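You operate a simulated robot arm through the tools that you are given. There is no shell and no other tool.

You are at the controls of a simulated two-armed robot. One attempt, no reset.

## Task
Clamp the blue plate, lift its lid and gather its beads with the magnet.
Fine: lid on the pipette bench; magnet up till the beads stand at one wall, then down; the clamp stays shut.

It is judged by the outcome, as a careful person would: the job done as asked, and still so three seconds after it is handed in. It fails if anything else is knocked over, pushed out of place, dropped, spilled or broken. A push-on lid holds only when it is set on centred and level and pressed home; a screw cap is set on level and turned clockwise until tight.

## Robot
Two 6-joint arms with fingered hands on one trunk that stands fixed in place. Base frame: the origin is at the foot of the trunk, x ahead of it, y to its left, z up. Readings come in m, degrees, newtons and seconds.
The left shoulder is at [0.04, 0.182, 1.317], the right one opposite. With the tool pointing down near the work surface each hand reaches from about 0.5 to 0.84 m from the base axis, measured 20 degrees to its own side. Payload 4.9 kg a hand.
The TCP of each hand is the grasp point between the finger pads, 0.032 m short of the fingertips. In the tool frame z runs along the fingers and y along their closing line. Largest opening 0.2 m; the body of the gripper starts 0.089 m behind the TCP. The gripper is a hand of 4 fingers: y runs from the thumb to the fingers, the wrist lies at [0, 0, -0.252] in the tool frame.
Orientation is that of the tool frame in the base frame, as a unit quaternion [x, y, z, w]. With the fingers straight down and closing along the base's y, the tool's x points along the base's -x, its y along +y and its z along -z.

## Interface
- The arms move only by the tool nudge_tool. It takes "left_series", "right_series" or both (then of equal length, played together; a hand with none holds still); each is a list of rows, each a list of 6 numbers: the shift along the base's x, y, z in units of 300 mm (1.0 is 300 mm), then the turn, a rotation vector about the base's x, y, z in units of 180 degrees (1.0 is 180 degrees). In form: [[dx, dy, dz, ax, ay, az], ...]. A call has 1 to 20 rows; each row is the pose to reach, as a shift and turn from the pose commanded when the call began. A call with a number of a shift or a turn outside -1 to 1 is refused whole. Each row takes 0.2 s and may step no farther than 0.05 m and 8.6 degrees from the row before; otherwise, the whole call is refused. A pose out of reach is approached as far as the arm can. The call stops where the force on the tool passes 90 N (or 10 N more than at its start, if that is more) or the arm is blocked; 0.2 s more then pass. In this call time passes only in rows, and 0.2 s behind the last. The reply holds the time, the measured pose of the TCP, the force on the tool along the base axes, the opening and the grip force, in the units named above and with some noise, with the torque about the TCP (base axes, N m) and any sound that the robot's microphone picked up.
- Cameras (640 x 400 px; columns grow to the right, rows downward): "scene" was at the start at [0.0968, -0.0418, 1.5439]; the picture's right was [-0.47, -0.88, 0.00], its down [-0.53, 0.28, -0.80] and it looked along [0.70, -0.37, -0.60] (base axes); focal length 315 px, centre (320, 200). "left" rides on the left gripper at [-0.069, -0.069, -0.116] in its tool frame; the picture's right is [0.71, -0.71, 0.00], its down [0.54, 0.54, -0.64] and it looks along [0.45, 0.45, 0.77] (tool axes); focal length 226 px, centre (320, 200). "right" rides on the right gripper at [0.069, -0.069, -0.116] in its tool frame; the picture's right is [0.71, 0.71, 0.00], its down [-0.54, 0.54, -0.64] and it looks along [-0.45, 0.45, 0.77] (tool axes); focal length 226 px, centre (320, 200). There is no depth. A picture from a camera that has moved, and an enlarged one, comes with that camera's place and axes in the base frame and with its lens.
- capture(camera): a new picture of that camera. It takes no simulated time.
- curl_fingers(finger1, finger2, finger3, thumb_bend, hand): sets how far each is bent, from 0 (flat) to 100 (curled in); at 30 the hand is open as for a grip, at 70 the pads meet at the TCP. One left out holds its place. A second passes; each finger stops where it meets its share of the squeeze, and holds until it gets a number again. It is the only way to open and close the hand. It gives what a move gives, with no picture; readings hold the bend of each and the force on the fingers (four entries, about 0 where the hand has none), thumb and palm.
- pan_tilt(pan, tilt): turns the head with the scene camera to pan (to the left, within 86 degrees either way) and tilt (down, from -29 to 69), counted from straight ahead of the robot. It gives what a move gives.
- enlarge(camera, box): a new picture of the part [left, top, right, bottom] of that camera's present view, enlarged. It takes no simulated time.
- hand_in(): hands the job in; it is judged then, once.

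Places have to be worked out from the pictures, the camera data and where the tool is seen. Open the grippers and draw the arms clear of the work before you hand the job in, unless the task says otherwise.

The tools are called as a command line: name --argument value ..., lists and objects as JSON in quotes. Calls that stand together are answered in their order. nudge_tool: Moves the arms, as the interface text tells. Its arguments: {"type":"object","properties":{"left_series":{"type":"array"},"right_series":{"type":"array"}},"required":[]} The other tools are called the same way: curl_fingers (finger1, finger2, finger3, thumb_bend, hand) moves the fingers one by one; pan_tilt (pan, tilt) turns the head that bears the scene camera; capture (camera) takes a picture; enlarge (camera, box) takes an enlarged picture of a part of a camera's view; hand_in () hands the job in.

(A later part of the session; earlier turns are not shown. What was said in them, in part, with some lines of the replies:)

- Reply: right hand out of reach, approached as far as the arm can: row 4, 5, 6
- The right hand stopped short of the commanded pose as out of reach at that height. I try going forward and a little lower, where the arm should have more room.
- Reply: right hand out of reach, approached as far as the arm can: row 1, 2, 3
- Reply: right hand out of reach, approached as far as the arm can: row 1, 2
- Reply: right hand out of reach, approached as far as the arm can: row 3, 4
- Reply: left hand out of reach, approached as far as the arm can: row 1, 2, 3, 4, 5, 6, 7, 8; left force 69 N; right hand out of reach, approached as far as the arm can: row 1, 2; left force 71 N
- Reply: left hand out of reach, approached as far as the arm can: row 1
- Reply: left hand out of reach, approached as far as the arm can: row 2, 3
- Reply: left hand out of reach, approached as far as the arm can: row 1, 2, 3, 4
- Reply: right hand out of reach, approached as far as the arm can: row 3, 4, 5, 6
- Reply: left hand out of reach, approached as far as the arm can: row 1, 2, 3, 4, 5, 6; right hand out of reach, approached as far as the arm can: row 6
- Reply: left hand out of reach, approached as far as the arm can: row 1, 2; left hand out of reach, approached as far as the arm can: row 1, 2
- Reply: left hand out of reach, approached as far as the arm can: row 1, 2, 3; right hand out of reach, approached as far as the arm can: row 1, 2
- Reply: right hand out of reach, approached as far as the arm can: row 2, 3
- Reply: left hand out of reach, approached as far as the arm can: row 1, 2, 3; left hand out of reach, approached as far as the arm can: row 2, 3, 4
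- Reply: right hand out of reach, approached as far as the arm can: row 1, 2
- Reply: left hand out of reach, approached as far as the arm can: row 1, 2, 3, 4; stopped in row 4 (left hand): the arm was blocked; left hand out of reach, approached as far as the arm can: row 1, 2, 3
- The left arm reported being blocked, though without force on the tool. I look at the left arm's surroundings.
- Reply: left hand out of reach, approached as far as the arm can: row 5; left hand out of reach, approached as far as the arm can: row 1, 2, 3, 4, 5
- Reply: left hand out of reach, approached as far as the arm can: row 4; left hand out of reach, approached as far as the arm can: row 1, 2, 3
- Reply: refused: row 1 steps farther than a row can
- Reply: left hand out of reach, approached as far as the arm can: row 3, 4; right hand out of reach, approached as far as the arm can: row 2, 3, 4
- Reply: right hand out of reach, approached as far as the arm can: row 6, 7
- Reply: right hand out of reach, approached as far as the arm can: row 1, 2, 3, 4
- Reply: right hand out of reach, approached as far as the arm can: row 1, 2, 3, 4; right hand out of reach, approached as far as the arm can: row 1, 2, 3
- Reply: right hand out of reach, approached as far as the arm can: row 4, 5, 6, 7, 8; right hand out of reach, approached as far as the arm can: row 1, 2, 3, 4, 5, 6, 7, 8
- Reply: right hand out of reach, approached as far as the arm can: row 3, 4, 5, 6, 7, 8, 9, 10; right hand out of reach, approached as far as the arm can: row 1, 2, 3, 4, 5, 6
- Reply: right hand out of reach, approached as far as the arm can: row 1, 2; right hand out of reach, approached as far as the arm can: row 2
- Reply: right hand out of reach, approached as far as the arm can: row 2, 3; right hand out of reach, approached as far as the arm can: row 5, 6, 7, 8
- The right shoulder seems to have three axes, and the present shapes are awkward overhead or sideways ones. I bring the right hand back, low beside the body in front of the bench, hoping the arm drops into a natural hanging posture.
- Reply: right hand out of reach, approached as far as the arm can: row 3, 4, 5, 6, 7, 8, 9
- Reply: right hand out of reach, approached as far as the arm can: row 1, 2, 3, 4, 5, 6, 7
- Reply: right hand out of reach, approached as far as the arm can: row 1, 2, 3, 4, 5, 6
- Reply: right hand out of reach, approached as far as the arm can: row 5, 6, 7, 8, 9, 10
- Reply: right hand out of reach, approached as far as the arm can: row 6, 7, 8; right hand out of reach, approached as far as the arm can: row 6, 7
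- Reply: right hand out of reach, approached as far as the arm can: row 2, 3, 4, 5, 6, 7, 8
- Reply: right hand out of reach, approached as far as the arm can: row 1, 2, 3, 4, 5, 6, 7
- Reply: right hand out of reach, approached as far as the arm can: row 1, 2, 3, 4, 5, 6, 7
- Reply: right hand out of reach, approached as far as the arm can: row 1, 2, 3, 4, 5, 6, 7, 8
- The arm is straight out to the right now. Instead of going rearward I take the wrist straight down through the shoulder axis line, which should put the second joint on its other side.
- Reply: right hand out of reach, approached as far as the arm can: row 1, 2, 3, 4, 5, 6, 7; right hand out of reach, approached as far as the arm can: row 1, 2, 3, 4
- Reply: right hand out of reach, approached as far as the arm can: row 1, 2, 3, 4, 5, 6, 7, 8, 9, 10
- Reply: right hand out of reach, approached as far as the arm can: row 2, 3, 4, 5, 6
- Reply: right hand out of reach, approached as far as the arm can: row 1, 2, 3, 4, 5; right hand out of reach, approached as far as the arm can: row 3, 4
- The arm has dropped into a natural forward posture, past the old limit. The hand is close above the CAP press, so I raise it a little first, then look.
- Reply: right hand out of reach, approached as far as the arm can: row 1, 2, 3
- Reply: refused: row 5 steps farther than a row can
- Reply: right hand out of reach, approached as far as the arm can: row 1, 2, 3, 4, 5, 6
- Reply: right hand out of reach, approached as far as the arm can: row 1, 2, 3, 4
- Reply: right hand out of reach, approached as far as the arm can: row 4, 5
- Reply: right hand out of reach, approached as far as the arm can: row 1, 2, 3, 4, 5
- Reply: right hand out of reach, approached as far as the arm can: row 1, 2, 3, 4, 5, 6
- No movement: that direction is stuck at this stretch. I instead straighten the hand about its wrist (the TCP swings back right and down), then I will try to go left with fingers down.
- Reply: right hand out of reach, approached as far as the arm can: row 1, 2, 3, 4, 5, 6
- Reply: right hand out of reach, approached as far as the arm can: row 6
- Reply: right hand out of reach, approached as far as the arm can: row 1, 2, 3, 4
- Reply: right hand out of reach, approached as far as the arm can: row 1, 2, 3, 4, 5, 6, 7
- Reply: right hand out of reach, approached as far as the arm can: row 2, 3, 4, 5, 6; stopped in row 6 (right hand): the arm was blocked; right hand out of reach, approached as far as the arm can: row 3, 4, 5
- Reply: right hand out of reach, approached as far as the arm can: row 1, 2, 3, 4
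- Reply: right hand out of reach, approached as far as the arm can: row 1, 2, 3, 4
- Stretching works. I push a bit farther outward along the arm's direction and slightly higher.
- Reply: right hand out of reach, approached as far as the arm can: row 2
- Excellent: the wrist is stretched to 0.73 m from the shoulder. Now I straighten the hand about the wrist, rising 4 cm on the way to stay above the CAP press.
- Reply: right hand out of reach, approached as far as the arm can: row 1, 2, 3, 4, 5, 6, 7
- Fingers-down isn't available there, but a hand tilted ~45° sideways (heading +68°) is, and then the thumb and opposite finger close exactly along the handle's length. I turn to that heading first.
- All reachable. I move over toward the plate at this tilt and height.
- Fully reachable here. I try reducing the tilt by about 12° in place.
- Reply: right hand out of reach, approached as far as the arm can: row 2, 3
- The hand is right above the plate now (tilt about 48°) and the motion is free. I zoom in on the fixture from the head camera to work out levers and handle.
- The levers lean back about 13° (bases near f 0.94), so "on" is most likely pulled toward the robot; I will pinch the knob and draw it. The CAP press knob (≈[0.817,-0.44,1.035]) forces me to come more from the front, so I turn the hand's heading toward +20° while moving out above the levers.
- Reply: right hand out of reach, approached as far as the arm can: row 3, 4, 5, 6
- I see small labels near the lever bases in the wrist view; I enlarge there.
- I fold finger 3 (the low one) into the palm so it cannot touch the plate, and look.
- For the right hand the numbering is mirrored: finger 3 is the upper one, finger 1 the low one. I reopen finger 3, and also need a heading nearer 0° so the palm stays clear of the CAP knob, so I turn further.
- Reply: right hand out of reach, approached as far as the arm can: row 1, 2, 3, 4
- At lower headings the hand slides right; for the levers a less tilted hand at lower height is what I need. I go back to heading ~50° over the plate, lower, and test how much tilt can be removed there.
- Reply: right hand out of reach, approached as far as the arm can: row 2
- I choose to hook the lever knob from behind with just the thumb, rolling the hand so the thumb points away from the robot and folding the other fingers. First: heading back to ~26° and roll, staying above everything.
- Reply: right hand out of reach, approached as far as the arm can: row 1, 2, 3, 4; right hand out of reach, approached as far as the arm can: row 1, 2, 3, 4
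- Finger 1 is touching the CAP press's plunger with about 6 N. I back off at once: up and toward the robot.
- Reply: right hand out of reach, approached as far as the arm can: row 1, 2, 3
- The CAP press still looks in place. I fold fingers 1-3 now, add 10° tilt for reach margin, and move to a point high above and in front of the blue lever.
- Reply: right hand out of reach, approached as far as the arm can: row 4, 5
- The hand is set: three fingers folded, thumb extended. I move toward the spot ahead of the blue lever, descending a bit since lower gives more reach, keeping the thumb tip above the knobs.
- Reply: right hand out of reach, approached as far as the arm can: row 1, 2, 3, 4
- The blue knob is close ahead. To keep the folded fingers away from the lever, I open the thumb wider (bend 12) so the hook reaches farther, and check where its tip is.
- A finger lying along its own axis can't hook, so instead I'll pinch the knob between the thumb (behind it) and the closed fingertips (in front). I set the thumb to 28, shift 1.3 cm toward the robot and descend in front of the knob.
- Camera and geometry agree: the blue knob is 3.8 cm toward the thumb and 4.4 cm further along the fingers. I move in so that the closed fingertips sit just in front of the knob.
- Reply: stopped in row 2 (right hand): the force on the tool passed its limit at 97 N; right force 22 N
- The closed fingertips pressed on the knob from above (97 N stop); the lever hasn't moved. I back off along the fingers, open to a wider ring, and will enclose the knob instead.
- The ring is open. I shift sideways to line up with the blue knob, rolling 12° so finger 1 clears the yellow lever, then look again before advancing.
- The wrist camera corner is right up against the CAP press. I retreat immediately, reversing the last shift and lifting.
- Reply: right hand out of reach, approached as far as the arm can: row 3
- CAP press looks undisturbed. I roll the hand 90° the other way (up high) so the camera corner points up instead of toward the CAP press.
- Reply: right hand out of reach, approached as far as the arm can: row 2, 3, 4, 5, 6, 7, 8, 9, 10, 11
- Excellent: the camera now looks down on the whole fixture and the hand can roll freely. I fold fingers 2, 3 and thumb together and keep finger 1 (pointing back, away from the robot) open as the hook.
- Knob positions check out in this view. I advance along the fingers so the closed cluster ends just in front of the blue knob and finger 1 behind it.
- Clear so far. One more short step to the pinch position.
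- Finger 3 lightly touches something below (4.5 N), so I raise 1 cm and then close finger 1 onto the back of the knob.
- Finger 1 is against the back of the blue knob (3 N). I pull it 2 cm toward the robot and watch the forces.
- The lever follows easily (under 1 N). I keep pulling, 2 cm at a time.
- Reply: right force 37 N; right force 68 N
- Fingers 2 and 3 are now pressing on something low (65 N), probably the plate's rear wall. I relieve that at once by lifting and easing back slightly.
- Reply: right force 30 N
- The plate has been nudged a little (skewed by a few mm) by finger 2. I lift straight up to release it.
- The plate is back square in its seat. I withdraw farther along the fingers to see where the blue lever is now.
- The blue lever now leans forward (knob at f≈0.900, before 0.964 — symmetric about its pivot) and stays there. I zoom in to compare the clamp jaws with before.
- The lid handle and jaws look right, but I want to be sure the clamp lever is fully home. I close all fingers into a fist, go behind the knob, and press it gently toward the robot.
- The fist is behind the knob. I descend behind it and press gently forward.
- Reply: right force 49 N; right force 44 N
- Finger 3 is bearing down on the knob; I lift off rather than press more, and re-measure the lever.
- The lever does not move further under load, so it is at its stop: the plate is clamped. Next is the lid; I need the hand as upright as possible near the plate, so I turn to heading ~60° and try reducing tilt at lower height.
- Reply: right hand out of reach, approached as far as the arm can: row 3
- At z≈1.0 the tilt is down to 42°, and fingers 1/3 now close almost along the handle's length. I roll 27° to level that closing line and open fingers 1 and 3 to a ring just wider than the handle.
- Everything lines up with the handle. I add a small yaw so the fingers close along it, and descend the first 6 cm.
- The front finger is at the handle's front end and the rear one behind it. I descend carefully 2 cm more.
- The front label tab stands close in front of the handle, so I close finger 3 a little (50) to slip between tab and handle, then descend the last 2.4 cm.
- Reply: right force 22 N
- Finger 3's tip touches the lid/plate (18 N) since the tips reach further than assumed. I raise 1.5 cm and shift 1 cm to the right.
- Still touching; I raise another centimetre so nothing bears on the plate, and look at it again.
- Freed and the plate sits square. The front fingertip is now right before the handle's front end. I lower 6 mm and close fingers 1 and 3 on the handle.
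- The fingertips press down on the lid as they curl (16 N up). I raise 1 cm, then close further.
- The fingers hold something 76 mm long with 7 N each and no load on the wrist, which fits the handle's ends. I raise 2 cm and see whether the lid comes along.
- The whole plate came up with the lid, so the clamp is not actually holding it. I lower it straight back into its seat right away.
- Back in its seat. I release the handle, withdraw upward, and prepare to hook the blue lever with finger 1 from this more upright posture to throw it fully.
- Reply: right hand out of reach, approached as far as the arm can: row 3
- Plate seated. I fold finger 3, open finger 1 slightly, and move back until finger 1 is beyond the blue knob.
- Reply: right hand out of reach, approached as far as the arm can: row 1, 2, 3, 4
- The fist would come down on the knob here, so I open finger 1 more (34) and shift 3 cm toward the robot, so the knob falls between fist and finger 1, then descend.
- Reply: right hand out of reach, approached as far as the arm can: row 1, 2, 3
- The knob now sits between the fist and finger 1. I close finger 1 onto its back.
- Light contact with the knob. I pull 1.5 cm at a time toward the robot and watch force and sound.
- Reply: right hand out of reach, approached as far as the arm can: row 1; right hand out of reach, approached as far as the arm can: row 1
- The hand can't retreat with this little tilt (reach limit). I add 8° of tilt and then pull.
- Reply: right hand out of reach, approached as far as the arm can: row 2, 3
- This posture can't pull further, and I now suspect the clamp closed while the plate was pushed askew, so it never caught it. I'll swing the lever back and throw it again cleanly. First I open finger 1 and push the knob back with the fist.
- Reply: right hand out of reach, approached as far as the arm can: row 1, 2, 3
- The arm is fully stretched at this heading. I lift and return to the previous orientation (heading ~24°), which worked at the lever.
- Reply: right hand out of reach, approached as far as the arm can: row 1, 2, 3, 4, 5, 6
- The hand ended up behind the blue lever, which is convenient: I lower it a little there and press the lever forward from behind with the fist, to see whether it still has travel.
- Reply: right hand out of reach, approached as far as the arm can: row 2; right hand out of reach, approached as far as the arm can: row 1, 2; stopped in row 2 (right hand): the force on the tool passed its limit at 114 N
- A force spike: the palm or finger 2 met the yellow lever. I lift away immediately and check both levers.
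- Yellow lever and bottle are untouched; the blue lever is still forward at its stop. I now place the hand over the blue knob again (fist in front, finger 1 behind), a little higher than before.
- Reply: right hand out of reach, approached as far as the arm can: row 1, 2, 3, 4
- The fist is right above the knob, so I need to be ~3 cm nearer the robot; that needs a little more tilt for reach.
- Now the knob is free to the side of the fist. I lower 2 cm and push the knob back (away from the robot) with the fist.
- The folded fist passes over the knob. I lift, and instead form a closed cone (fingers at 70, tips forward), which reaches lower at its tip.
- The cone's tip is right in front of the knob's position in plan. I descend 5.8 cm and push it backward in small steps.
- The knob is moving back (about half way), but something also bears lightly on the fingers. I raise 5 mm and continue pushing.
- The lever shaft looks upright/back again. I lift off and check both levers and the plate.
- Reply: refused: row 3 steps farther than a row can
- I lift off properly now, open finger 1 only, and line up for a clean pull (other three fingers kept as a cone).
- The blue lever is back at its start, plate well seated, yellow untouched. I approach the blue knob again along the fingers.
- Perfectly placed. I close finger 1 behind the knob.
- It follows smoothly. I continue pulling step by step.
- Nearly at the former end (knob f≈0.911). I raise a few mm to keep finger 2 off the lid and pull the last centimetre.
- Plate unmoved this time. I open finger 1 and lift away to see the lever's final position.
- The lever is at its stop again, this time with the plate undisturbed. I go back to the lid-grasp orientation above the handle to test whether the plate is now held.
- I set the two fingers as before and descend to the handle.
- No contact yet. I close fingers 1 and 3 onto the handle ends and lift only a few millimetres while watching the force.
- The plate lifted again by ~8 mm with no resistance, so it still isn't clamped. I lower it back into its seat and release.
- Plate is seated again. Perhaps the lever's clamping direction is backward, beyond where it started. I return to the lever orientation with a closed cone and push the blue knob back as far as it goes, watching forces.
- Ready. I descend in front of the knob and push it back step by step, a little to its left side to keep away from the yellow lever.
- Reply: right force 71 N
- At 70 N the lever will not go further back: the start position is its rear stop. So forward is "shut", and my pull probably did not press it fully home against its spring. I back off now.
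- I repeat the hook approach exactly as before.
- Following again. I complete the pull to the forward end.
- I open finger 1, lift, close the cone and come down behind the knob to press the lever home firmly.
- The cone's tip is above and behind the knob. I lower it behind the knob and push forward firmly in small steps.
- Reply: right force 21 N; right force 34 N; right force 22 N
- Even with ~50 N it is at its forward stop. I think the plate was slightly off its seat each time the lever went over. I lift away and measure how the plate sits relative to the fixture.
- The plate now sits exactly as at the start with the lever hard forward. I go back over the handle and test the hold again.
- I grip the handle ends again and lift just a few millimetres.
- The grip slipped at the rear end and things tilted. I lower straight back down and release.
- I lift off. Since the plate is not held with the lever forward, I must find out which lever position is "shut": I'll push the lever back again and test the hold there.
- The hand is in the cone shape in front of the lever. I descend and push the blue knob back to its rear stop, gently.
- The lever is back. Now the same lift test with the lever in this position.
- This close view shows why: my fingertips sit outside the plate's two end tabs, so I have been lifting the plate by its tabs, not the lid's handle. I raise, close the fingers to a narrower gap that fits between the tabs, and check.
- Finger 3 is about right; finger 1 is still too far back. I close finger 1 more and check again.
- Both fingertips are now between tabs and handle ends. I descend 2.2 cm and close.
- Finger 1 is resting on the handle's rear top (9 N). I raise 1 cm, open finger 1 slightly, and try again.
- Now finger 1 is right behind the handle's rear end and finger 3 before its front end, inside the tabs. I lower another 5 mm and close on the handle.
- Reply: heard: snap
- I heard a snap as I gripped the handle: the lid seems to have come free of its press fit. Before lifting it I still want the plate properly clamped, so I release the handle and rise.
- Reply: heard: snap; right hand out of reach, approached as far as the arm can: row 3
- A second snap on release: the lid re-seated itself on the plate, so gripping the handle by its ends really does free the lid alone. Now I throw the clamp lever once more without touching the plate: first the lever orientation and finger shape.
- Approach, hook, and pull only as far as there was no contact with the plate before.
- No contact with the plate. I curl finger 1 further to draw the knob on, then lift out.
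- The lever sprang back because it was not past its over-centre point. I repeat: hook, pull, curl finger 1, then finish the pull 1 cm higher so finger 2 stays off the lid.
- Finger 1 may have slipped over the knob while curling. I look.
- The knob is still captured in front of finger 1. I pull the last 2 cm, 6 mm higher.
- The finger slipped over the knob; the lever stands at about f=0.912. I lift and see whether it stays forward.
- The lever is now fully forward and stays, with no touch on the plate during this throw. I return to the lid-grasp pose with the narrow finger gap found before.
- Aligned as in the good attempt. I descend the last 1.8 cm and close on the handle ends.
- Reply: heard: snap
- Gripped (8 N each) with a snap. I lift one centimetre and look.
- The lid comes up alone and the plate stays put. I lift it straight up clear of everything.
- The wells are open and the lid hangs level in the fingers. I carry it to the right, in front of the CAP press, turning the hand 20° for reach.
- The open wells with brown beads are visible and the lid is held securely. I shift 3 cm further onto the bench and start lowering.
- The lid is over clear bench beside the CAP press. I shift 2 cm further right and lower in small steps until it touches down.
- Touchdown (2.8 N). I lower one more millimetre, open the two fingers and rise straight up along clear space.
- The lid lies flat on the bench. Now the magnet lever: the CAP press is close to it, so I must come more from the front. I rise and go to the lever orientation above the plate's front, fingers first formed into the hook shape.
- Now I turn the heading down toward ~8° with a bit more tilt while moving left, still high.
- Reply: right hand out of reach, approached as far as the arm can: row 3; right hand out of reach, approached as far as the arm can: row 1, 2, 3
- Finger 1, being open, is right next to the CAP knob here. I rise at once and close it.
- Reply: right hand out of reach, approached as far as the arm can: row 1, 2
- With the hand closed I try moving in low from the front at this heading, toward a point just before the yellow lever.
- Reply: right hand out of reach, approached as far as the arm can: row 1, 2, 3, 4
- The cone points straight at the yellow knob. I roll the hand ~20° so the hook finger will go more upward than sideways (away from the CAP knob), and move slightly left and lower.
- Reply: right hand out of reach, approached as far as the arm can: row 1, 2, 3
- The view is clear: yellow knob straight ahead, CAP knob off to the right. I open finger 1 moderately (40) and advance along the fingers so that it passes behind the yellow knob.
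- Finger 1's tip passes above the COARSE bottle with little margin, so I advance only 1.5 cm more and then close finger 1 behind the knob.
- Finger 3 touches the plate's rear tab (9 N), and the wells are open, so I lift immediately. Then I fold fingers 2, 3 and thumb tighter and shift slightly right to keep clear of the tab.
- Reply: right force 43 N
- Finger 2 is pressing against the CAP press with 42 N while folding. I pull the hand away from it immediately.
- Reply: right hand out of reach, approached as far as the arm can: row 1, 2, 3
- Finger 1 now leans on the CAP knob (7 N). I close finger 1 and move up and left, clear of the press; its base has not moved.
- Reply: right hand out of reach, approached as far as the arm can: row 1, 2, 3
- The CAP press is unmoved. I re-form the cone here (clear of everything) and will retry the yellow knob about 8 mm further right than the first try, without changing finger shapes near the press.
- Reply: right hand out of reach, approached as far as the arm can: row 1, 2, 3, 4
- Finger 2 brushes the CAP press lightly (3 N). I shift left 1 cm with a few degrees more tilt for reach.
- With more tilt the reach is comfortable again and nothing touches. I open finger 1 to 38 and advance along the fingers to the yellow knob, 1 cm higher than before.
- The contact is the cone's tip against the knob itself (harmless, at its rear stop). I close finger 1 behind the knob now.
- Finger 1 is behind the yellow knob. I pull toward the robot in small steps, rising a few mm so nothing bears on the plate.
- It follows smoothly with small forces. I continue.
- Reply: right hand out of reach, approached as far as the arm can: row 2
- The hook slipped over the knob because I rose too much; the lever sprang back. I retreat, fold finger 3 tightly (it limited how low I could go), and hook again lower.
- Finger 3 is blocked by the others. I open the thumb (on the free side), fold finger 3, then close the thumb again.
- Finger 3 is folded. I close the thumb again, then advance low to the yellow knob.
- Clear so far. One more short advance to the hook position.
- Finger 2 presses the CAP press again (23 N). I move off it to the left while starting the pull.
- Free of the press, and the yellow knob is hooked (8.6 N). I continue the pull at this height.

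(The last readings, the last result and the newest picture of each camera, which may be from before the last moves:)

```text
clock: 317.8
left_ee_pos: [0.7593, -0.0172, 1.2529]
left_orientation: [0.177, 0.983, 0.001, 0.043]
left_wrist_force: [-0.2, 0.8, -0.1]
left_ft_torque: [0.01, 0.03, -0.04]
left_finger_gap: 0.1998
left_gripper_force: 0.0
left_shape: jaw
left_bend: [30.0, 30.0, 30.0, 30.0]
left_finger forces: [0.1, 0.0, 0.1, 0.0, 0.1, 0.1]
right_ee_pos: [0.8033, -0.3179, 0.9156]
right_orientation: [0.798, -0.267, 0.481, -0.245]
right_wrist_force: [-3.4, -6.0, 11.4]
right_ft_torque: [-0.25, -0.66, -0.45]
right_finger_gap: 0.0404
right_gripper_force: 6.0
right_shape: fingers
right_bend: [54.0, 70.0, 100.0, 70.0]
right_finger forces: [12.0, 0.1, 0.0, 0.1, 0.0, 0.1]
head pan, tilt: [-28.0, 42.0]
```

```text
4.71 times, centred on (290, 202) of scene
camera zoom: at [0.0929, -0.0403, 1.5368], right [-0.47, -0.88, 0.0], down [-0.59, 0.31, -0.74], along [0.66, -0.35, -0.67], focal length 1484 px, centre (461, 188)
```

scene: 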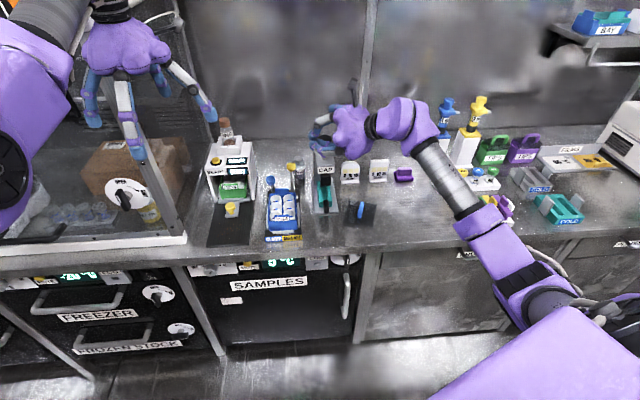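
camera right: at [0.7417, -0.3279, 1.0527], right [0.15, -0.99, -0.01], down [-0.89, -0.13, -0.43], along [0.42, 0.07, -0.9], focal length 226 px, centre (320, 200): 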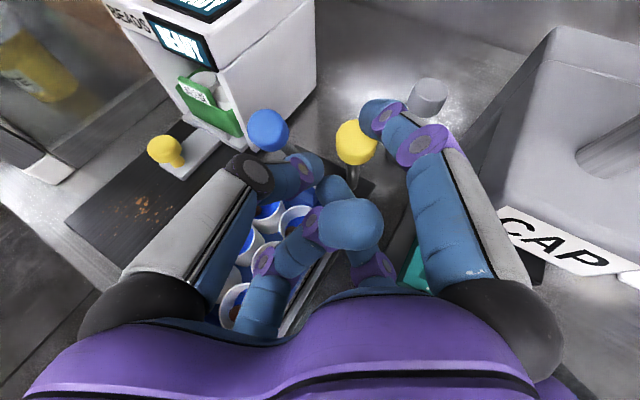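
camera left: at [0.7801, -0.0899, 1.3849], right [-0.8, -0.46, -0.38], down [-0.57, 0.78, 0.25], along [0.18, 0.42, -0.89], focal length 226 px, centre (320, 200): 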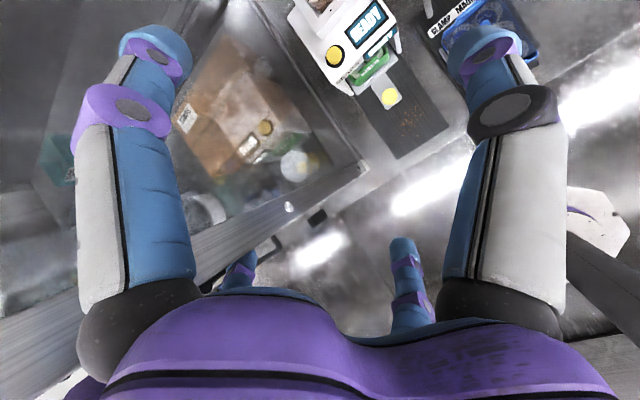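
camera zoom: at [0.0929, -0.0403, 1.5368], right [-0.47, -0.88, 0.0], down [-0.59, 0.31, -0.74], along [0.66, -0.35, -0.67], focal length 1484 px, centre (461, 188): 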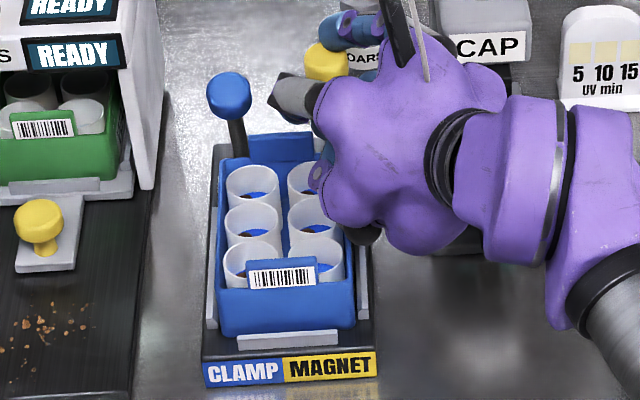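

The yellow knob is at about f=0.92. I pull the remaining 2.5 cm.

nudge_tool --right_series '[[-0.025, 0.01, 0.0, 0, 0, 0], [-0.05, 0.02, 0.0, 0, 0, 0], [-0.08, 0.032, 0.0, 0, 0, 0]]'

capture --camera "right"

enlarge --camera "scene" --box '[255, 160, 325, 245]'

```text
clock: 318.6
left_ee_pos: [0.761, -0.0167, 1.253]
left_orientation: [0.178, 0.983, 0.001, 0.043]
left_wrist_force: [-0.3, -0.7, 0.5]
left_ft_torque: [0.05, -0.02, 0.01]
left_finger_gap: 0.2
left_gripper_force: 0.0
left_shape: jaw
left_bend: [30.0, 30.0, 30.0, 30.0]
left_finger forces: [0.1, 0.0, 0.1, 0.0, 0.1, 0.1]
right_ee_pos: [0.7814, -0.3168, 0.9101]
right_orientation: [0.799, -0.265, 0.48, -0.247]
right_wrist_force: [3.9, -1.0, 9.8]
right_ft_torque: [-0.16, -0.44, 0.03]
right_finger_gap: 0.0362
right_gripper_force: 3.6
right_shape: fingers
right_bend: [55.0, 70.0, 100.0, 70.0]
right_finger forces: [7.5, 0.0, 0.0, 0.1, 0.0, 0.1]
right hand out of reach, approached as far as the arm can: row 1, 2, 3
head pan, tilt: [-28.0, 42.0]
```

```text
taken
camera right: at [0.7191, -0.3265, 1.0471], right [0.15, -0.99, -0.01], down [-0.89, -0.13, -0.43], along [0.42, 0.07, -0.9], focal length 226 px, centre (320, 200)
```

right: 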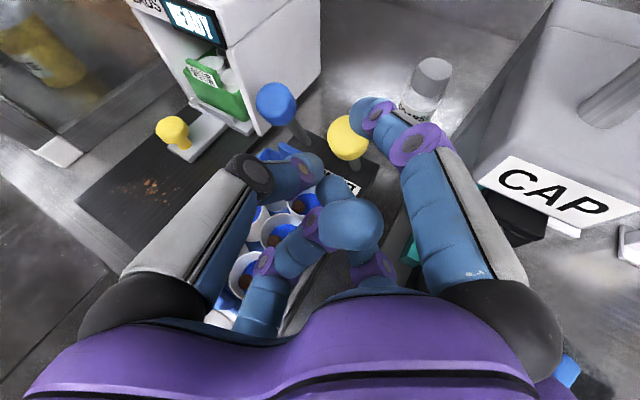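

```text
4.71 times, centred on (290, 202) of scene
camera zoom: at [0.0938, -0.04, 1.5367], right [-0.47, -0.88, 0.0], down [-0.59, 0.31, -0.74], along [0.66, -0.35, -0.67], focal length 1484 px, centre (461, 188)
```

zoom: 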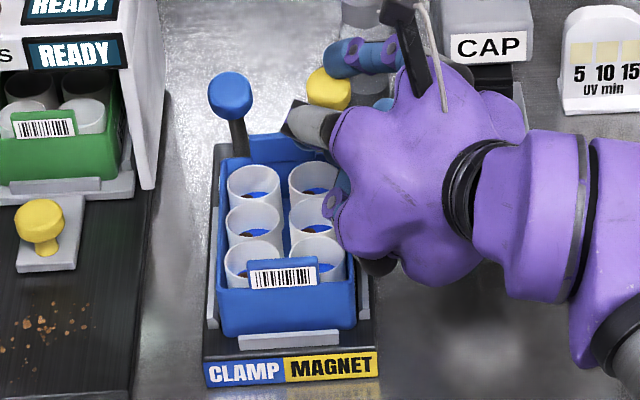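

The yellow lever is at its forward end (knob f≈0.897). I hold it there and watch the beads: first a close view now.

enlarge --camera "scene" --box '[268, 190, 308, 225]'

nudge_tool --right_series '[[0, 0, 0, 0, 0, 0], [0, 0, 0, 0, 0, 0], [0, 0, 0, 0, 0, 0], [0, 0, 0, 0, 0, 0], [0, 0, 0, 0, 0, 0], [0, 0, 0, 0, 0, 0], [0, 0, 0, 0, 0, 0], [0, 0, 0, 0, 0, 0], [0, 0, 0, 0, 0, 0], [0, 0, 0, 0, 0, 0]]'

enlarge --camera "scene" --box '[268, 190, 308, 225]'

enlarge --camera "right" --box '[200, 100, 400, 300]'

```text
11.43 times, centred on (288, 208) of scene
camera zoom: at [0.0938, -0.04, 1.5367], right [-0.47, -0.88, 0.0], down [-0.59, 0.31, -0.74], along [0.66, -0.35, -0.67], focal length 3603 px, centre (686, 114)
```

zoom: 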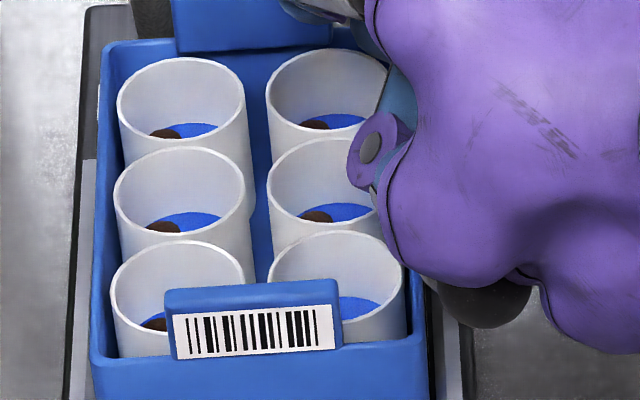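

```text
clock: 320.8
left_ee_pos: [0.7608, -0.0172, 1.2522]
left_orientation: [0.178, 0.983, 0.001, 0.043]
left_wrist_force: [0.7, 1.3, -0.5]
left_ft_torque: [0.0, -0.02, -0.02]
left_finger_gap: 0.1999
left_gripper_force: 0.0
left_shape: jaw
left_bend: [30.0, 30.0, 30.0, 30.0]
left_finger forces: [0.0, 0.0, 0.0, 0.1, 0.0, 0.0]
right_ee_pos: [0.7812, -0.3177, 0.9114]
right_orientation: [0.799, -0.265, 0.48, -0.248]
right_wrist_force: [1.9, -0.9, 7.2]
right_ft_torque: [-0.14, -0.39, 0.02]
right_finger_gap: 0.0348
right_gripper_force: 3.3
right_shape: fingers
right_bend: [56.0, 70.0, 100.0, 70.0]
right_finger forces: [6.6, 0.0, 0.0, 0.0, 0.1, 0.0]
head pan, tilt: [-28.0, 42.0]
```

```text
11.43 times, centred on (288, 208) of scene
camera zoom: at [0.0936, -0.0401, 1.5367], right [-0.47, -0.88, 0.0], down [-0.59, 0.31, -0.74], along [0.66, -0.35, -0.67], focal length 3603 px, centre (686, 114)
```

zoom: 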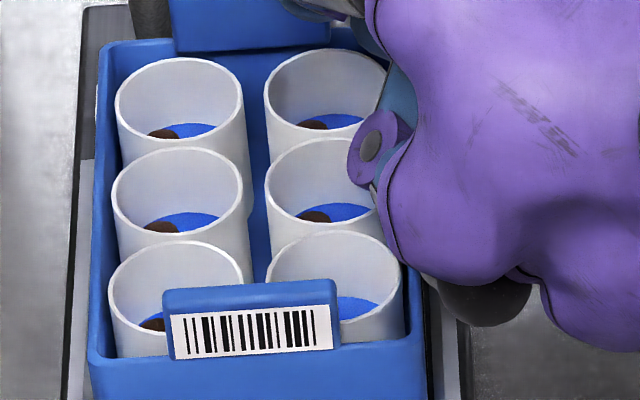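

```text
2.00 times, centred on (300, 200) of right
camera zoom: at [0.7189, -0.327, 1.0476], right [0.15, -0.99, -0.01], down [-0.89, -0.13, -0.43], along [0.42, 0.07, -0.9], focal length 452 px, centre (360, 200)
```

zoom: 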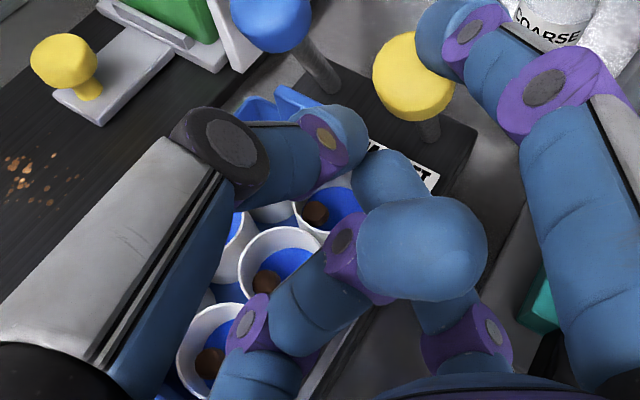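

Beads are small brown clumps in the wells. I wait about four more seconds with the magnet up and compare.

nudge_tool --right_series '[[0, 0, 0, 0, 0, 0], [0, 0, 0, 0, 0, 0], [0, 0, 0, 0, 0, 0], [0, 0, 0, 0, 0, 0], [0, 0, 0, 0, 0, 0], [0, 0, 0, 0, 0, 0], [0, 0, 0, 0, 0, 0], [0, 0, 0, 0, 0, 0], [0, 0, 0, 0, 0, 0], [0, 0, 0, 0, 0, 0], [0, 0, 0, 0, 0, 0], [0, 0, 0, 0, 0, 0], [0, 0, 0, 0, 0, 0], [0, 0, 0, 0, 0, 0], [0, 0, 0, 0, 0, 0], [0, 0, 0, 0, 0, 0], [0, 0, 0, 0, 0, 0], [0, 0, 0, 0, 0, 0], [0, 0, 0, 0, 0, 0], [0, 0, 0, 0, 0, 0]]'

enlarge --camera "scene" --box '[268, 190, 308, 225]'

enlarge --camera "right" --box '[200, 130, 360, 290]'

```text
clock: 325.0
left_ee_pos: [0.7611, -0.0163, 1.2523]
left_orientation: [0.178, 0.983, 0.001, 0.043]
left_wrist_force: [-0.6, 0.2, -0.6]
left_ft_torque: [-0.01, 0.01, -0.02]
left_finger_gap: 0.1999
left_gripper_force: 0.0
left_shape: jaw
left_bend: [30.0, 30.0, 30.0, 30.0]
left_finger forces: [0.0, 0.0, 0.0, 0.0, 0.0, 0.1]
right_ee_pos: [0.7809, -0.3166, 0.9101]
right_orientation: [0.798, -0.266, 0.481, -0.247]
right_wrist_force: [2.6, -0.6, 8.2]
right_ft_torque: [-0.14, -0.37, 0.0]
right_finger_gap: 0.0347
right_gripper_force: 3.1
right_shape: fingers
right_bend: [56.0, 70.0, 100.0, 70.0]
right_finger forces: [6.9, 0.1, 0.1, 0.0, 0.0, 0.0]
head pan, tilt: [-28.0, 42.0]
```

```text
11.43 times, centred on (288, 208) of scene
camera zoom: at [0.0936, -0.0401, 1.5367], right [-0.47, -0.88, 0.0], down [-0.59, 0.31, -0.74], along [0.66, -0.35, -0.67], focal length 3603 px, centre (686, 114)
```

zoom: 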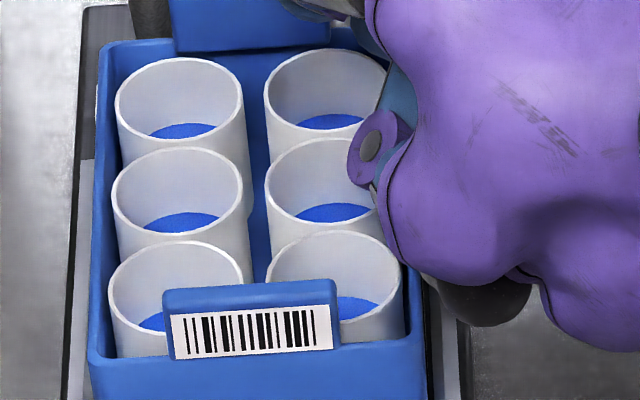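

```text
2.50 times, centred on (280, 210) of right
camera zoom: at [0.7189, -0.327, 1.0476], right [0.15, -0.99, -0.01], down [-0.89, -0.13, -0.43], along [0.42, 0.07, -0.9], focal length 565 px, centre (420, 175)
```

zoom: 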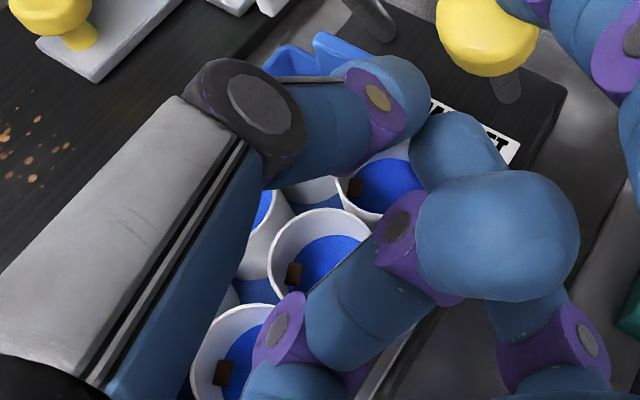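

The beads now stand at one wall in every well I can see. Time for magnet down: I open finger 1 and push the yellow knob back with the closed fingers along the same path.

curl_fingers --hand "right" --finger1 42

nudge_tool --right_series '[[0.035, -0.002, 0.015, 0, 0, 0], [0.073, -0.005, 0.02, 0, 0, 0], [0.13, -0.022, 0.025, 0, 0, 0], [0.185, -0.04, 0.03, 0, 0, 0]]'

capture --camera "right"

```text
clock: 326.0
left_ee_pos: [0.7618, -0.0169, 1.2528]
left_orientation: [0.178, 0.983, 0.001, 0.043]
left_wrist_force: [0.2, -0.2, 0.0]
left_ft_torque: [-0.01, -0.02, 0.02]
left_finger_gap: 0.2002
left_gripper_force: 0.0
left_shape: jaw
left_bend: [30.0, 30.0, 30.0, 30.0]
left_finger forces: [0.0, 0.1, 0.0, 0.0, 0.0, 0.1]
right_ee_pos: [0.7816, -0.3168, 0.9102]
right_orientation: [0.798, -0.266, 0.48, -0.247]
right_wrist_force: [0.4, -0.6, 0.1]
right_ft_torque: [-0.01, -0.02, 0.01]
right_finger_gap: 0.0656
right_gripper_force: 0.0
right_shape: fingers
right_bend: [42.0, 70.0, 100.0, 70.0]
right_finger forces: [0.0, 0.1, 0.0, 0.0, 0.0, 0.0]
head pan, tilt: [-28.0, 42.0]
```

```text
clock: 327.0
left_ee_pos: [0.7606, -0.017, 1.2524]
left_orientation: [0.177, 0.983, 0.001, 0.043]
left_wrist_force: [-0.9, -0.1, 0.0]
left_ft_torque: [0.01, -0.02, 0.03]
left_finger_gap: 0.2
left_gripper_force: 0.0
left_shape: jaw
left_bend: [30.0, 30.0, 30.0, 30.0]
left_finger forces: [0.0, 0.1, 0.0, 0.0, 0.0, 0.1]
right_ee_pos: [0.8367, -0.3291, 0.9185]
right_orientation: [0.799, -0.269, 0.48, -0.241]
right_wrist_force: [1.2, -0.4, 0.2]
right_ft_torque: [0.01, -0.02, -0.03]
right_finger_gap: 0.0657
right_gripper_force: 0.1
right_shape: fingers
right_bend: [42.0, 70.0, 100.0, 70.0]
right_finger forces: [0.1, 0.1, 0.0, 0.0, 0.0, 0.1]
head pan, tilt: [-28.0, 42.0]
```

```text
taken
camera right: at [0.7747, -0.3365, 1.0555], right [0.14, -0.99, 0.0], down [-0.9, -0.12, -0.42], along [0.42, 0.06, -0.91], focal length 226 px, centre (320, 200)
```

right: 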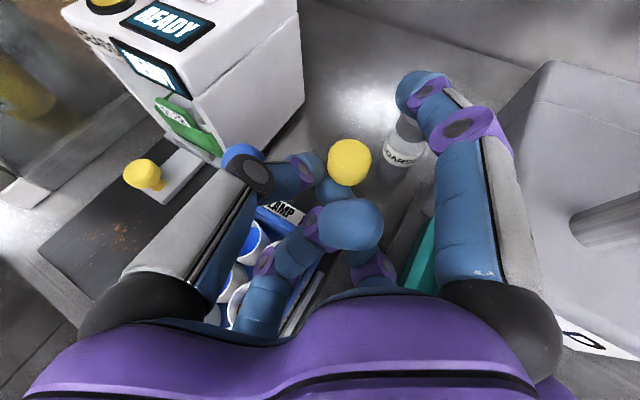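

The knob is at about the upright point. I push a little further, staying a bit left of the CAP press.

nudge_tool --right_series '[[0.03, -0.008, 0.003, 0, 0, 0], [0.065, -0.016, 0.005, 0, 0, 0]]'

capture --camera "right"

```text
clock: 327.6
left_ee_pos: [0.761, -0.0164, 1.251]
left_orientation: [0.178, 0.983, 0.002, 0.043]
left_wrist_force: [0.3, 0.6, 0.0]
left_ft_torque: [0.03, -0.03, 0.01]
left_finger_gap: 0.2001
left_gripper_force: 0.2
left_shape: jaw
left_bend: [30.0, 30.0, 30.0, 30.0]
left_finger forces: [0.1, 0.0, 0.0, 0.1, 0.0, 0.0]
right_ee_pos: [0.856, -0.3337, 0.9199]
right_orientation: [0.8, -0.269, 0.48, -0.24]
right_wrist_force: [0.0, -0.2, 0.4]
right_ft_torque: [-0.02, 0.04, 0.02]
right_finger_gap: 0.0655
right_gripper_force: 0.0
right_shape: fingers
right_bend: [42.0, 70.0, 100.0, 70.0]
right_finger forces: [0.0, 0.1, 0.0, 0.1, 0.1, 0.0]
head pan, tilt: [-28.0, 42.0]
```

```text
taken
camera right: at [0.7949, -0.3423, 1.057], right [0.14, -0.99, 0.0], down [-0.9, -0.12, -0.42], along [0.42, 0.06, -0.91], focal length 226 px, centre (320, 200)
```

right: 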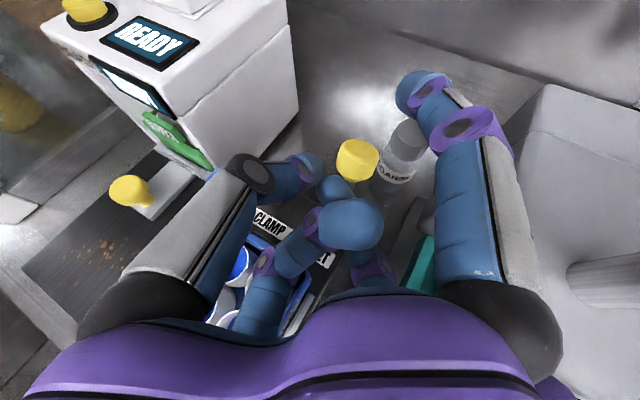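

The yellow knob is back at its rear stop (f≈0.964): magnet down. I withdraw along the same line, then close finger 1 and rise.

nudge_tool --right_series '[[-0.06, 0.0, 0.035, 0, 0, 0], [-0.12, -0.005, 0.07, 0, 0, 0], [-0.175, -0.01, 0.105, 0, 0, 0]]'

curl_fingers --hand "right" --finger1 70

capture --camera "right"

enlarge --camera "scene" --box '[250, 130, 370, 245]'

```text
clock: 328.4
left_ee_pos: [0.7619, -0.0172, 1.2523]
left_orientation: [0.177, 0.983, 0.001, 0.043]
left_wrist_force: [-0.2, 0.6, 0.0]
left_ft_torque: [0.04, 0.0, -0.03]
left_finger_gap: 0.1999
left_gripper_force: 0.1
left_shape: jaw
left_bend: [30.0, 30.0, 30.0, 30.0]
left_finger forces: [0.0, 0.0, 0.0, 0.1, 0.0, 0.0]
right_ee_pos: [0.8041, -0.3379, 0.9526]
right_orientation: [0.799, -0.266, 0.48, -0.246]
right_wrist_force: [-0.2, -0.4, 0.2]
right_ft_torque: [0.01, 0.01, -0.01]
right_finger_gap: 0.0661
right_gripper_force: 0.0
right_shape: fingers
right_bend: [42.0, 70.0, 100.0, 70.0]
right_finger forces: [0.0, 0.0, 0.0, 0.0, 0.0, 0.0]
head pan, tilt: [-28.0, 42.0]
```

```text
clock: 329.4
left_ee_pos: [0.7608, -0.016, 1.2531]
left_orientation: [0.177, 0.983, 0.001, 0.042]
left_wrist_force: [-0.2, 0.1, -0.7]
left_ft_torque: [-0.05, 0.0, 0.01]
left_finger_gap: 0.2001
left_gripper_force: 0.1
left_shape: jaw
left_bend: [30.0, 30.0, 30.0, 30.0]
left_finger forces: [0.0, 0.1, 0.0, 0.1, 0.0, 0.0]
right_ee_pos: [0.8047, -0.338, 0.9518]
right_orientation: [0.798, -0.267, 0.48, -0.246]
right_wrist_force: [0.4, 0.0, -0.5]
right_ft_torque: [0.0, 0.02, -0.02]
right_finger_gap: 0.0019
right_gripper_force: 0.0
right_shape: fingers
right_bend: [68.0, 70.0, 100.0, 70.0]
right_finger forces: [0.0, 0.0, 0.1, 0.0, 0.0, 0.0]
head pan, tilt: [-28.0, 42.0]
```

```text
taken
camera right: at [0.7414, -0.3474, 1.0886], right [0.15, -0.99, -0.01], down [-0.9, -0.13, -0.43], along [0.42, 0.07, -0.9], focal length 226 px, centre (320, 200)
```

right: 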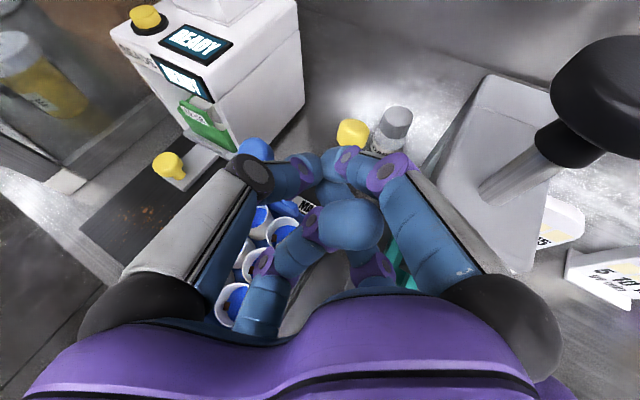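

```text
3.48 times, centred on (310, 188) of scene
camera zoom: at [0.0939, -0.0402, 1.5367], right [-0.47, -0.88, 0.0], down [-0.59, 0.31, -0.74], along [0.66, -0.35, -0.67], focal length 1097 px, centre (355, 244)
```

zoom: 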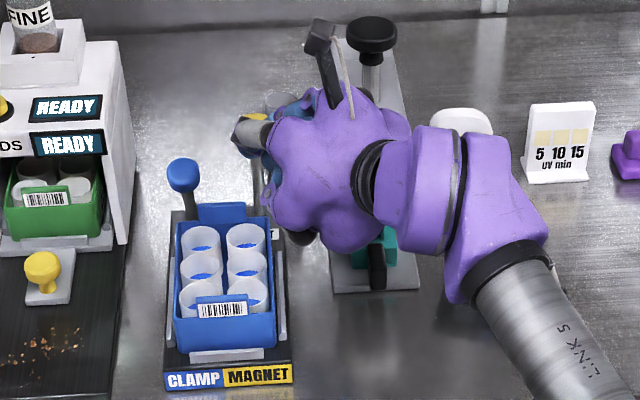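

All looks right. I draw the right hand up and back, away from the work.

nudge_tool --right_series '[[-0.04, 0.0, 0.12, 0, 0, 0], [-0.09, -0.03, 0.24, 0, 0, 0], [-0.15, -0.08, 0.36, 0, 0, 0], [-0.22, -0.14, 0.48, 0, 0, 0], [-0.3, -0.22, 0.58, 0, 0, 0], [-0.38, -0.3, 0.68, 0, 0, 0], [-0.46, -0.38, 0.76, 0, 0, 0], [-0.54, -0.46, 0.82, 0, 0, 0]]'

curl_fingers --hand "right" --finger1 30 --finger2 30 --finger3 30 --thumb_bend 30

capture --camera "scene"

enlarge --camera "scene" --box '[262, 175, 306, 225]'

enlarge --camera "scene" --box '[240, 130, 400, 250]'

```text
clock: 331.2
left_ee_pos: [0.7603, -0.0163, 1.2517]
left_orientation: [0.177, 0.983, 0.001, 0.043]
left_wrist_force: [-0.5, -0.1, 0.7]
left_ft_torque: [0.01, -0.03, 0.02]
left_finger_gap: 0.2003
left_gripper_force: 0.0
left_shape: jaw
left_bend: [30.0, 30.0, 30.0, 30.0]
left_finger forces: [0.0, 0.0, 0.0, 0.1, 0.0, 0.1]
right_ee_pos: [0.665, -0.4407, 1.1792]
right_orientation: [0.799, -0.27, 0.48, -0.241]
right_wrist_force: [0.8, 0.1, -0.3]
right_ft_torque: [0.0, -0.01, -0.05]
right_finger_gap: 0.0022
right_gripper_force: 0.2
right_shape: fingers
right_bend: [69.0, 70.0, 100.0, 70.0]
right_finger forces: [0.0, 0.0, 0.0, 0.1, 0.1, 0.1]
right hand out of reach, approached as far as the arm can: row 1, 2, 3, 7, 8
head pan, tilt: [-28.0, 42.0]
```

```text
clock: 332.2
left_ee_pos: [0.7607, -0.0166, 1.2535]
left_orientation: [0.177, 0.983, 0.001, 0.043]
left_wrist_force: [0.8, 0.2, 0.0]
left_ft_torque: [0.01, 0.0, -0.01]
left_finger_gap: 0.1999
left_gripper_force: 0.0
left_shape: jaw
left_bend: [30.0, 30.0, 30.0, 30.0]
left_finger forces: [0.0, 0.1, 0.0, 0.0, 0.0, 0.1]
right_ee_pos: [0.6651, -0.4416, 1.1795]
right_orientation: [0.799, -0.27, 0.481, -0.24]
right_wrist_force: [-0.1, 0.3, -0.1]
right_ft_torque: [0.02, -0.01, 0.0]
right_finger_gap: 0.1397
right_gripper_force: 0.0
right_shape: fingers
right_bend: [30.0, 30.0, 30.0, 30.0]
right_finger forces: [0.0, 0.0, 0.1, 0.0, 0.1, 0.0]
head pan, tilt: [-28.0, 42.0]
```

```text
taken
```

scene: 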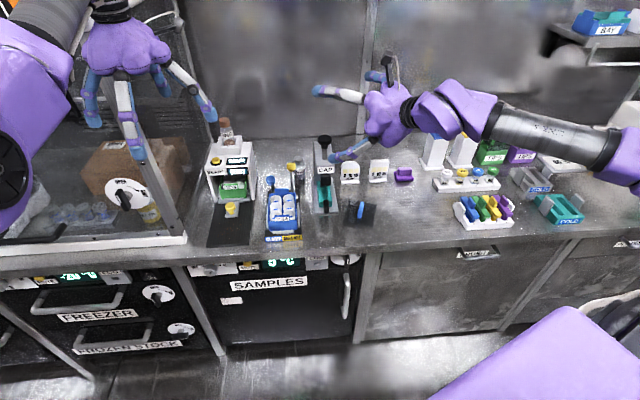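

```text
8.00 times, centred on (284, 200) of scene
camera zoom: at [0.0939, -0.0402, 1.5367], right [-0.47, -0.88, 0.0], down [-0.59, 0.31, -0.74], along [0.66, -0.35, -0.67], focal length 2522 px, centre (608, 200)
```

zoom: 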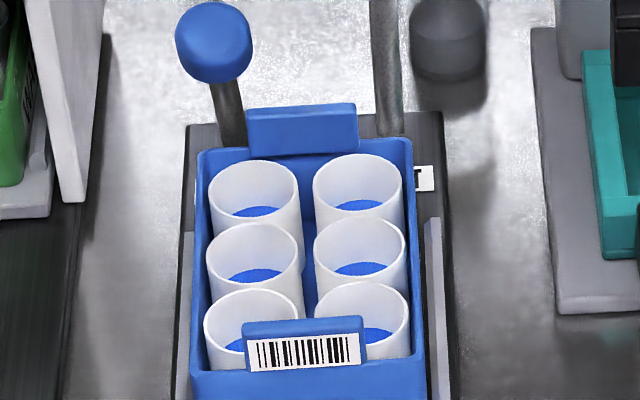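

```text
3.33 times, centred on (320, 190) of scene
camera zoom: at [0.0939, -0.0402, 1.5367], right [-0.47, -0.88, 0.0], down [-0.59, 0.31, -0.74], along [0.66, -0.35, -0.67], focal length 1051 px, centre (320, 233)
```

zoom: 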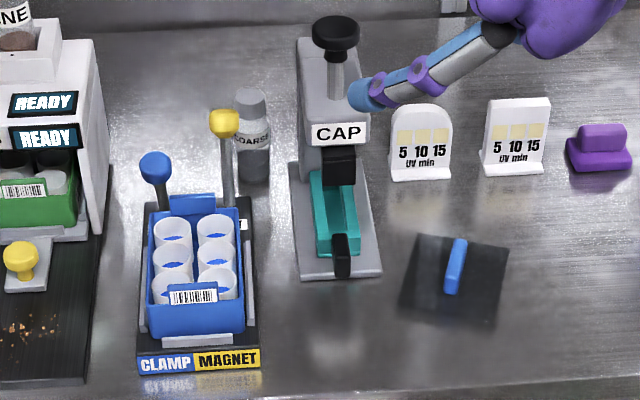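

Blue lever shut, yellow lever down, lid flat on the bench, everything else in place. I draw the right hand further back clear of the bench and check the beads once more from its camera.

nudge_tool --right_series '[[-0.1, -0.02, 0.08, 0, 0, 0], [-0.2, -0.05, 0.15, 0, 0, 0], [-0.3, -0.08, 0.2, 0, 0, 0], [-0.4, -0.12, 0.22, 0, 0, 0]]'

capture --camera "scene"

capture --camera "right"

```text
clock: 333.2
left_ee_pos: [0.7612, -0.0162, 1.2524]
left_orientation: [0.178, 0.983, 0.002, 0.042]
left_wrist_force: [1.1, 0.4, -0.7]
left_ft_torque: [0.02, 0.02, 0.02]
left_finger_gap: 0.2001
left_gripper_force: 0.1
left_shape: jaw
left_bend: [30.0, 30.0, 30.0, 30.0]
left_finger forces: [0.0, 0.1, 0.0, 0.0, 0.0, 0.1]
right_ee_pos: [0.6534, -0.4116, 1.2093]
right_orientation: [0.799, -0.27, 0.48, -0.242]
right_wrist_force: [0.5, 0.3, 0.0]
right_ft_torque: [0.04, 0.04, 0.01]
right_finger_gap: 0.1401
right_gripper_force: 0.0
right_shape: fingers
right_bend: [30.0, 30.0, 30.0, 30.0]
right_finger forces: [0.0, 0.0, 0.0, 0.0, 0.0, 0.0]
right hand out of reach, approached as far as the arm can: row 1, 2, 3, 4
head pan, tilt: [-28.0, 42.0]
```

```text
taken
```

scene: 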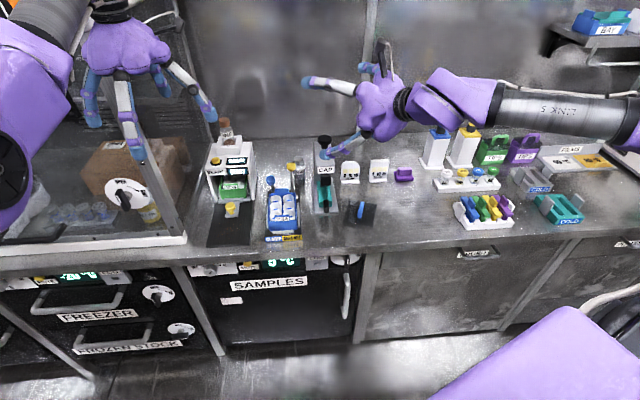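

```text
taken
camera right: at [0.5905, -0.42, 1.346], right [0.14, -0.99, 0.0], down [-0.9, -0.12, -0.42], along [0.42, 0.06, -0.91], focal length 226 px, centre (320, 200)
```

right: 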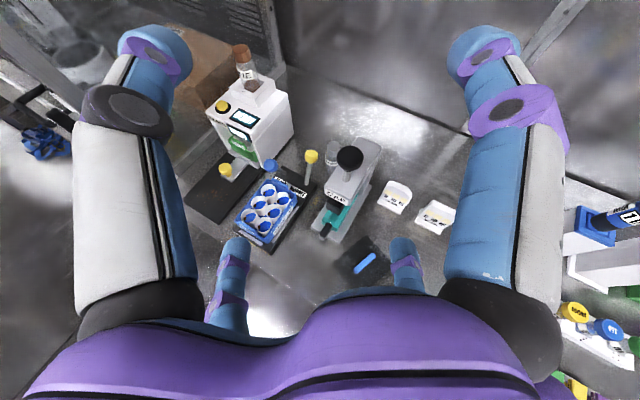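

The wrist camera now has a fine overview. I enlarge the plate to confirm the beads stay at one wall.

enlarge --camera "right" --box '[225, 140, 330, 250]'

enlarge --camera "right" --box '[290, 120, 470, 290]'

```text
3.64 times, centred on (278, 195) of right
camera zoom: at [0.5905, -0.42, 1.346], right [0.14, -0.99, 0.0], down [-0.9, -0.12, -0.42], along [0.42, 0.06, -0.91], focal length 822 px, centre (474, 218)
```

zoom: 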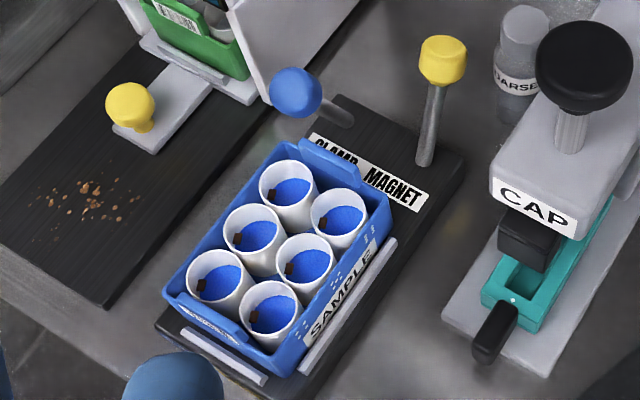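

```text
2.35 times, centred on (380, 205) of right
camera zoom: at [0.5905, -0.42, 1.346], right [0.14, -0.99, 0.0], down [-0.9, -0.12, -0.42], along [0.42, 0.06, -0.91], focal length 532 px, centre (179, 188)
```

zoom: 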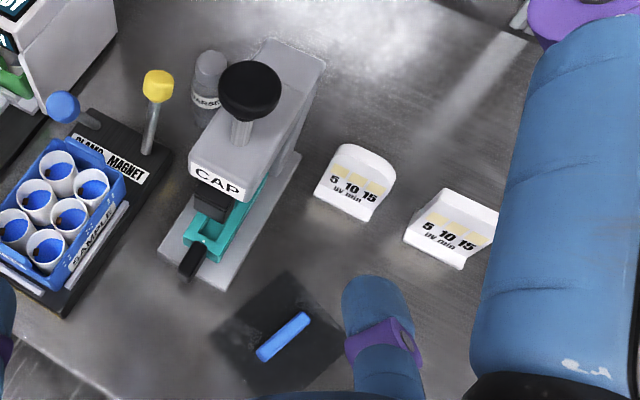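

All six wells show the beads at the same wall, the blue lever is shut, the yellow one down, and the lid lies flat. I move the right hand a bit further away to the right and up, clear of the work.

nudge_tool --right_series '[[-0.06, -0.12, 0.05, 0, 0, 0], [-0.12, -0.24, 0.1, 0, 0, 0], [-0.18, -0.36, 0.12, 0, 0, 0], [-0.24, -0.48, 0.12, 0, 0, 0]]'

capture --camera "scene"

enlarge --camera "scene" --box '[190, 110, 430, 250]'

```text
clock: 334.2
left_ee_pos: [0.7615, -0.0165, 1.2529]
left_orientation: [0.177, 0.983, 0.001, 0.042]
left_wrist_force: [-0.3, 0.2, 0.3]
left_ft_torque: [-0.01, -0.01, 0.0]
left_finger_gap: 0.2
left_gripper_force: 0.0
left_shape: jaw
left_bend: [30.0, 30.0, 30.0, 30.0]
left_finger forces: [0.0, 0.0, 0.0, 0.0, 0.0, 0.1]
right_ee_pos: [0.6604, -0.4301, 1.2257]
right_orientation: [0.799, -0.268, 0.48, -0.242]
right_wrist_force: [-0.7, 0.9, -0.2]
right_ft_torque: [0.03, 0.0, -0.03]
right_finger_gap: 0.14
right_gripper_force: 0.0
right_shape: fingers
right_bend: [30.0, 30.0, 30.0, 30.0]
right_finger forces: [0.0, 0.1, 0.0, 0.0, 0.0, 0.0]
right hand out of reach, approached as far as the arm can: row 1, 2, 3, 4
head pan, tilt: [-28.0, 42.0]
```

```text
taken
```

scene: 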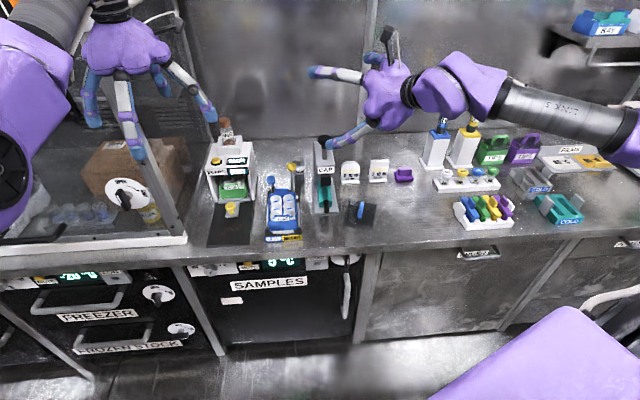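

```text
2.67 times, centred on (310, 180) of scene
camera zoom: at [0.0938, -0.0396, 1.5367], right [-0.47, -0.88, 0.0], down [-0.59, 0.31, -0.74], along [0.66, -0.35, -0.67], focal length 841 px, centre (347, 253)
```

zoom: 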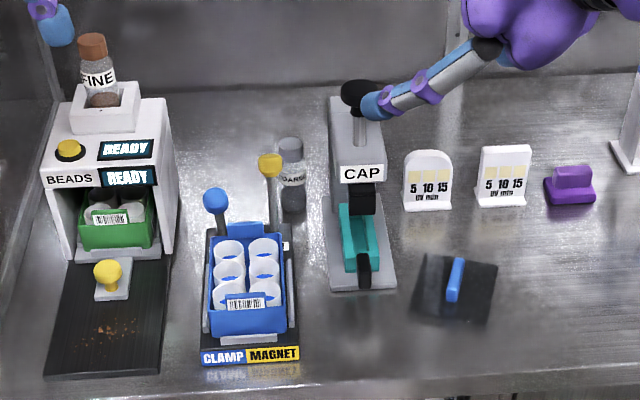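

Everything stands as asked: clamp lever shut, lid flat on the pipette bench, beads gathered at one wall, magnet lever down. Both hands are open, empty and well above the bench, so I hand the job in.

hand_in

```text
The job is handed in.
```

The blue plate's lid is off, its beads are gathered and the magnet is back down. I could not confirm that the clamp actually grips the plate.

- **Clamp:** the blue lever is fully forward at its stop and was left shut. The first times I threw it, the plate still lifted freely. I suspect this was because I had nudged the plate slightly when throwing it. I threw the lever once more without touching the plate, and after that the lid came off with the plate staying put. I did not repeat the direct lift test.
- **Lid:** it lies flat on the bench to the right of the CAP press, clear of everything.
- **Beads:** I pulled the yellow lever forward and held it for about seven seconds. The beads then stood at the same wall in all six wells and were still there after I put the lever back down.

There was unintended contact along the way, all without visible lasting effect:

- **Plate:** I lifted it out of its seat three times by its end tabs before realising I was not gripping the lid handle. It was lowered back each time, with the lid still on.
- **CAP press:** my fingers pushed against it several times, up to about 42 N. Its base has not moved in the pictures.
- **Hood and yellow lever:** early on, a left-hand finger pressed the hood's side at about 65 N. Later the right hand bumped the yellow lever, tripping the force stop at 114 N.
- **Rear of the plate:** while I was reaching for the yellow lever, with the wells open, a finger pressed at about 9–13 N. It was either on the plate's rear tab or on the lever; I saw no spill.

At hand-in both hands were open and empty. The right hand could not retract any further, so it was still about 30 cm above the bench rather than fully away from it.
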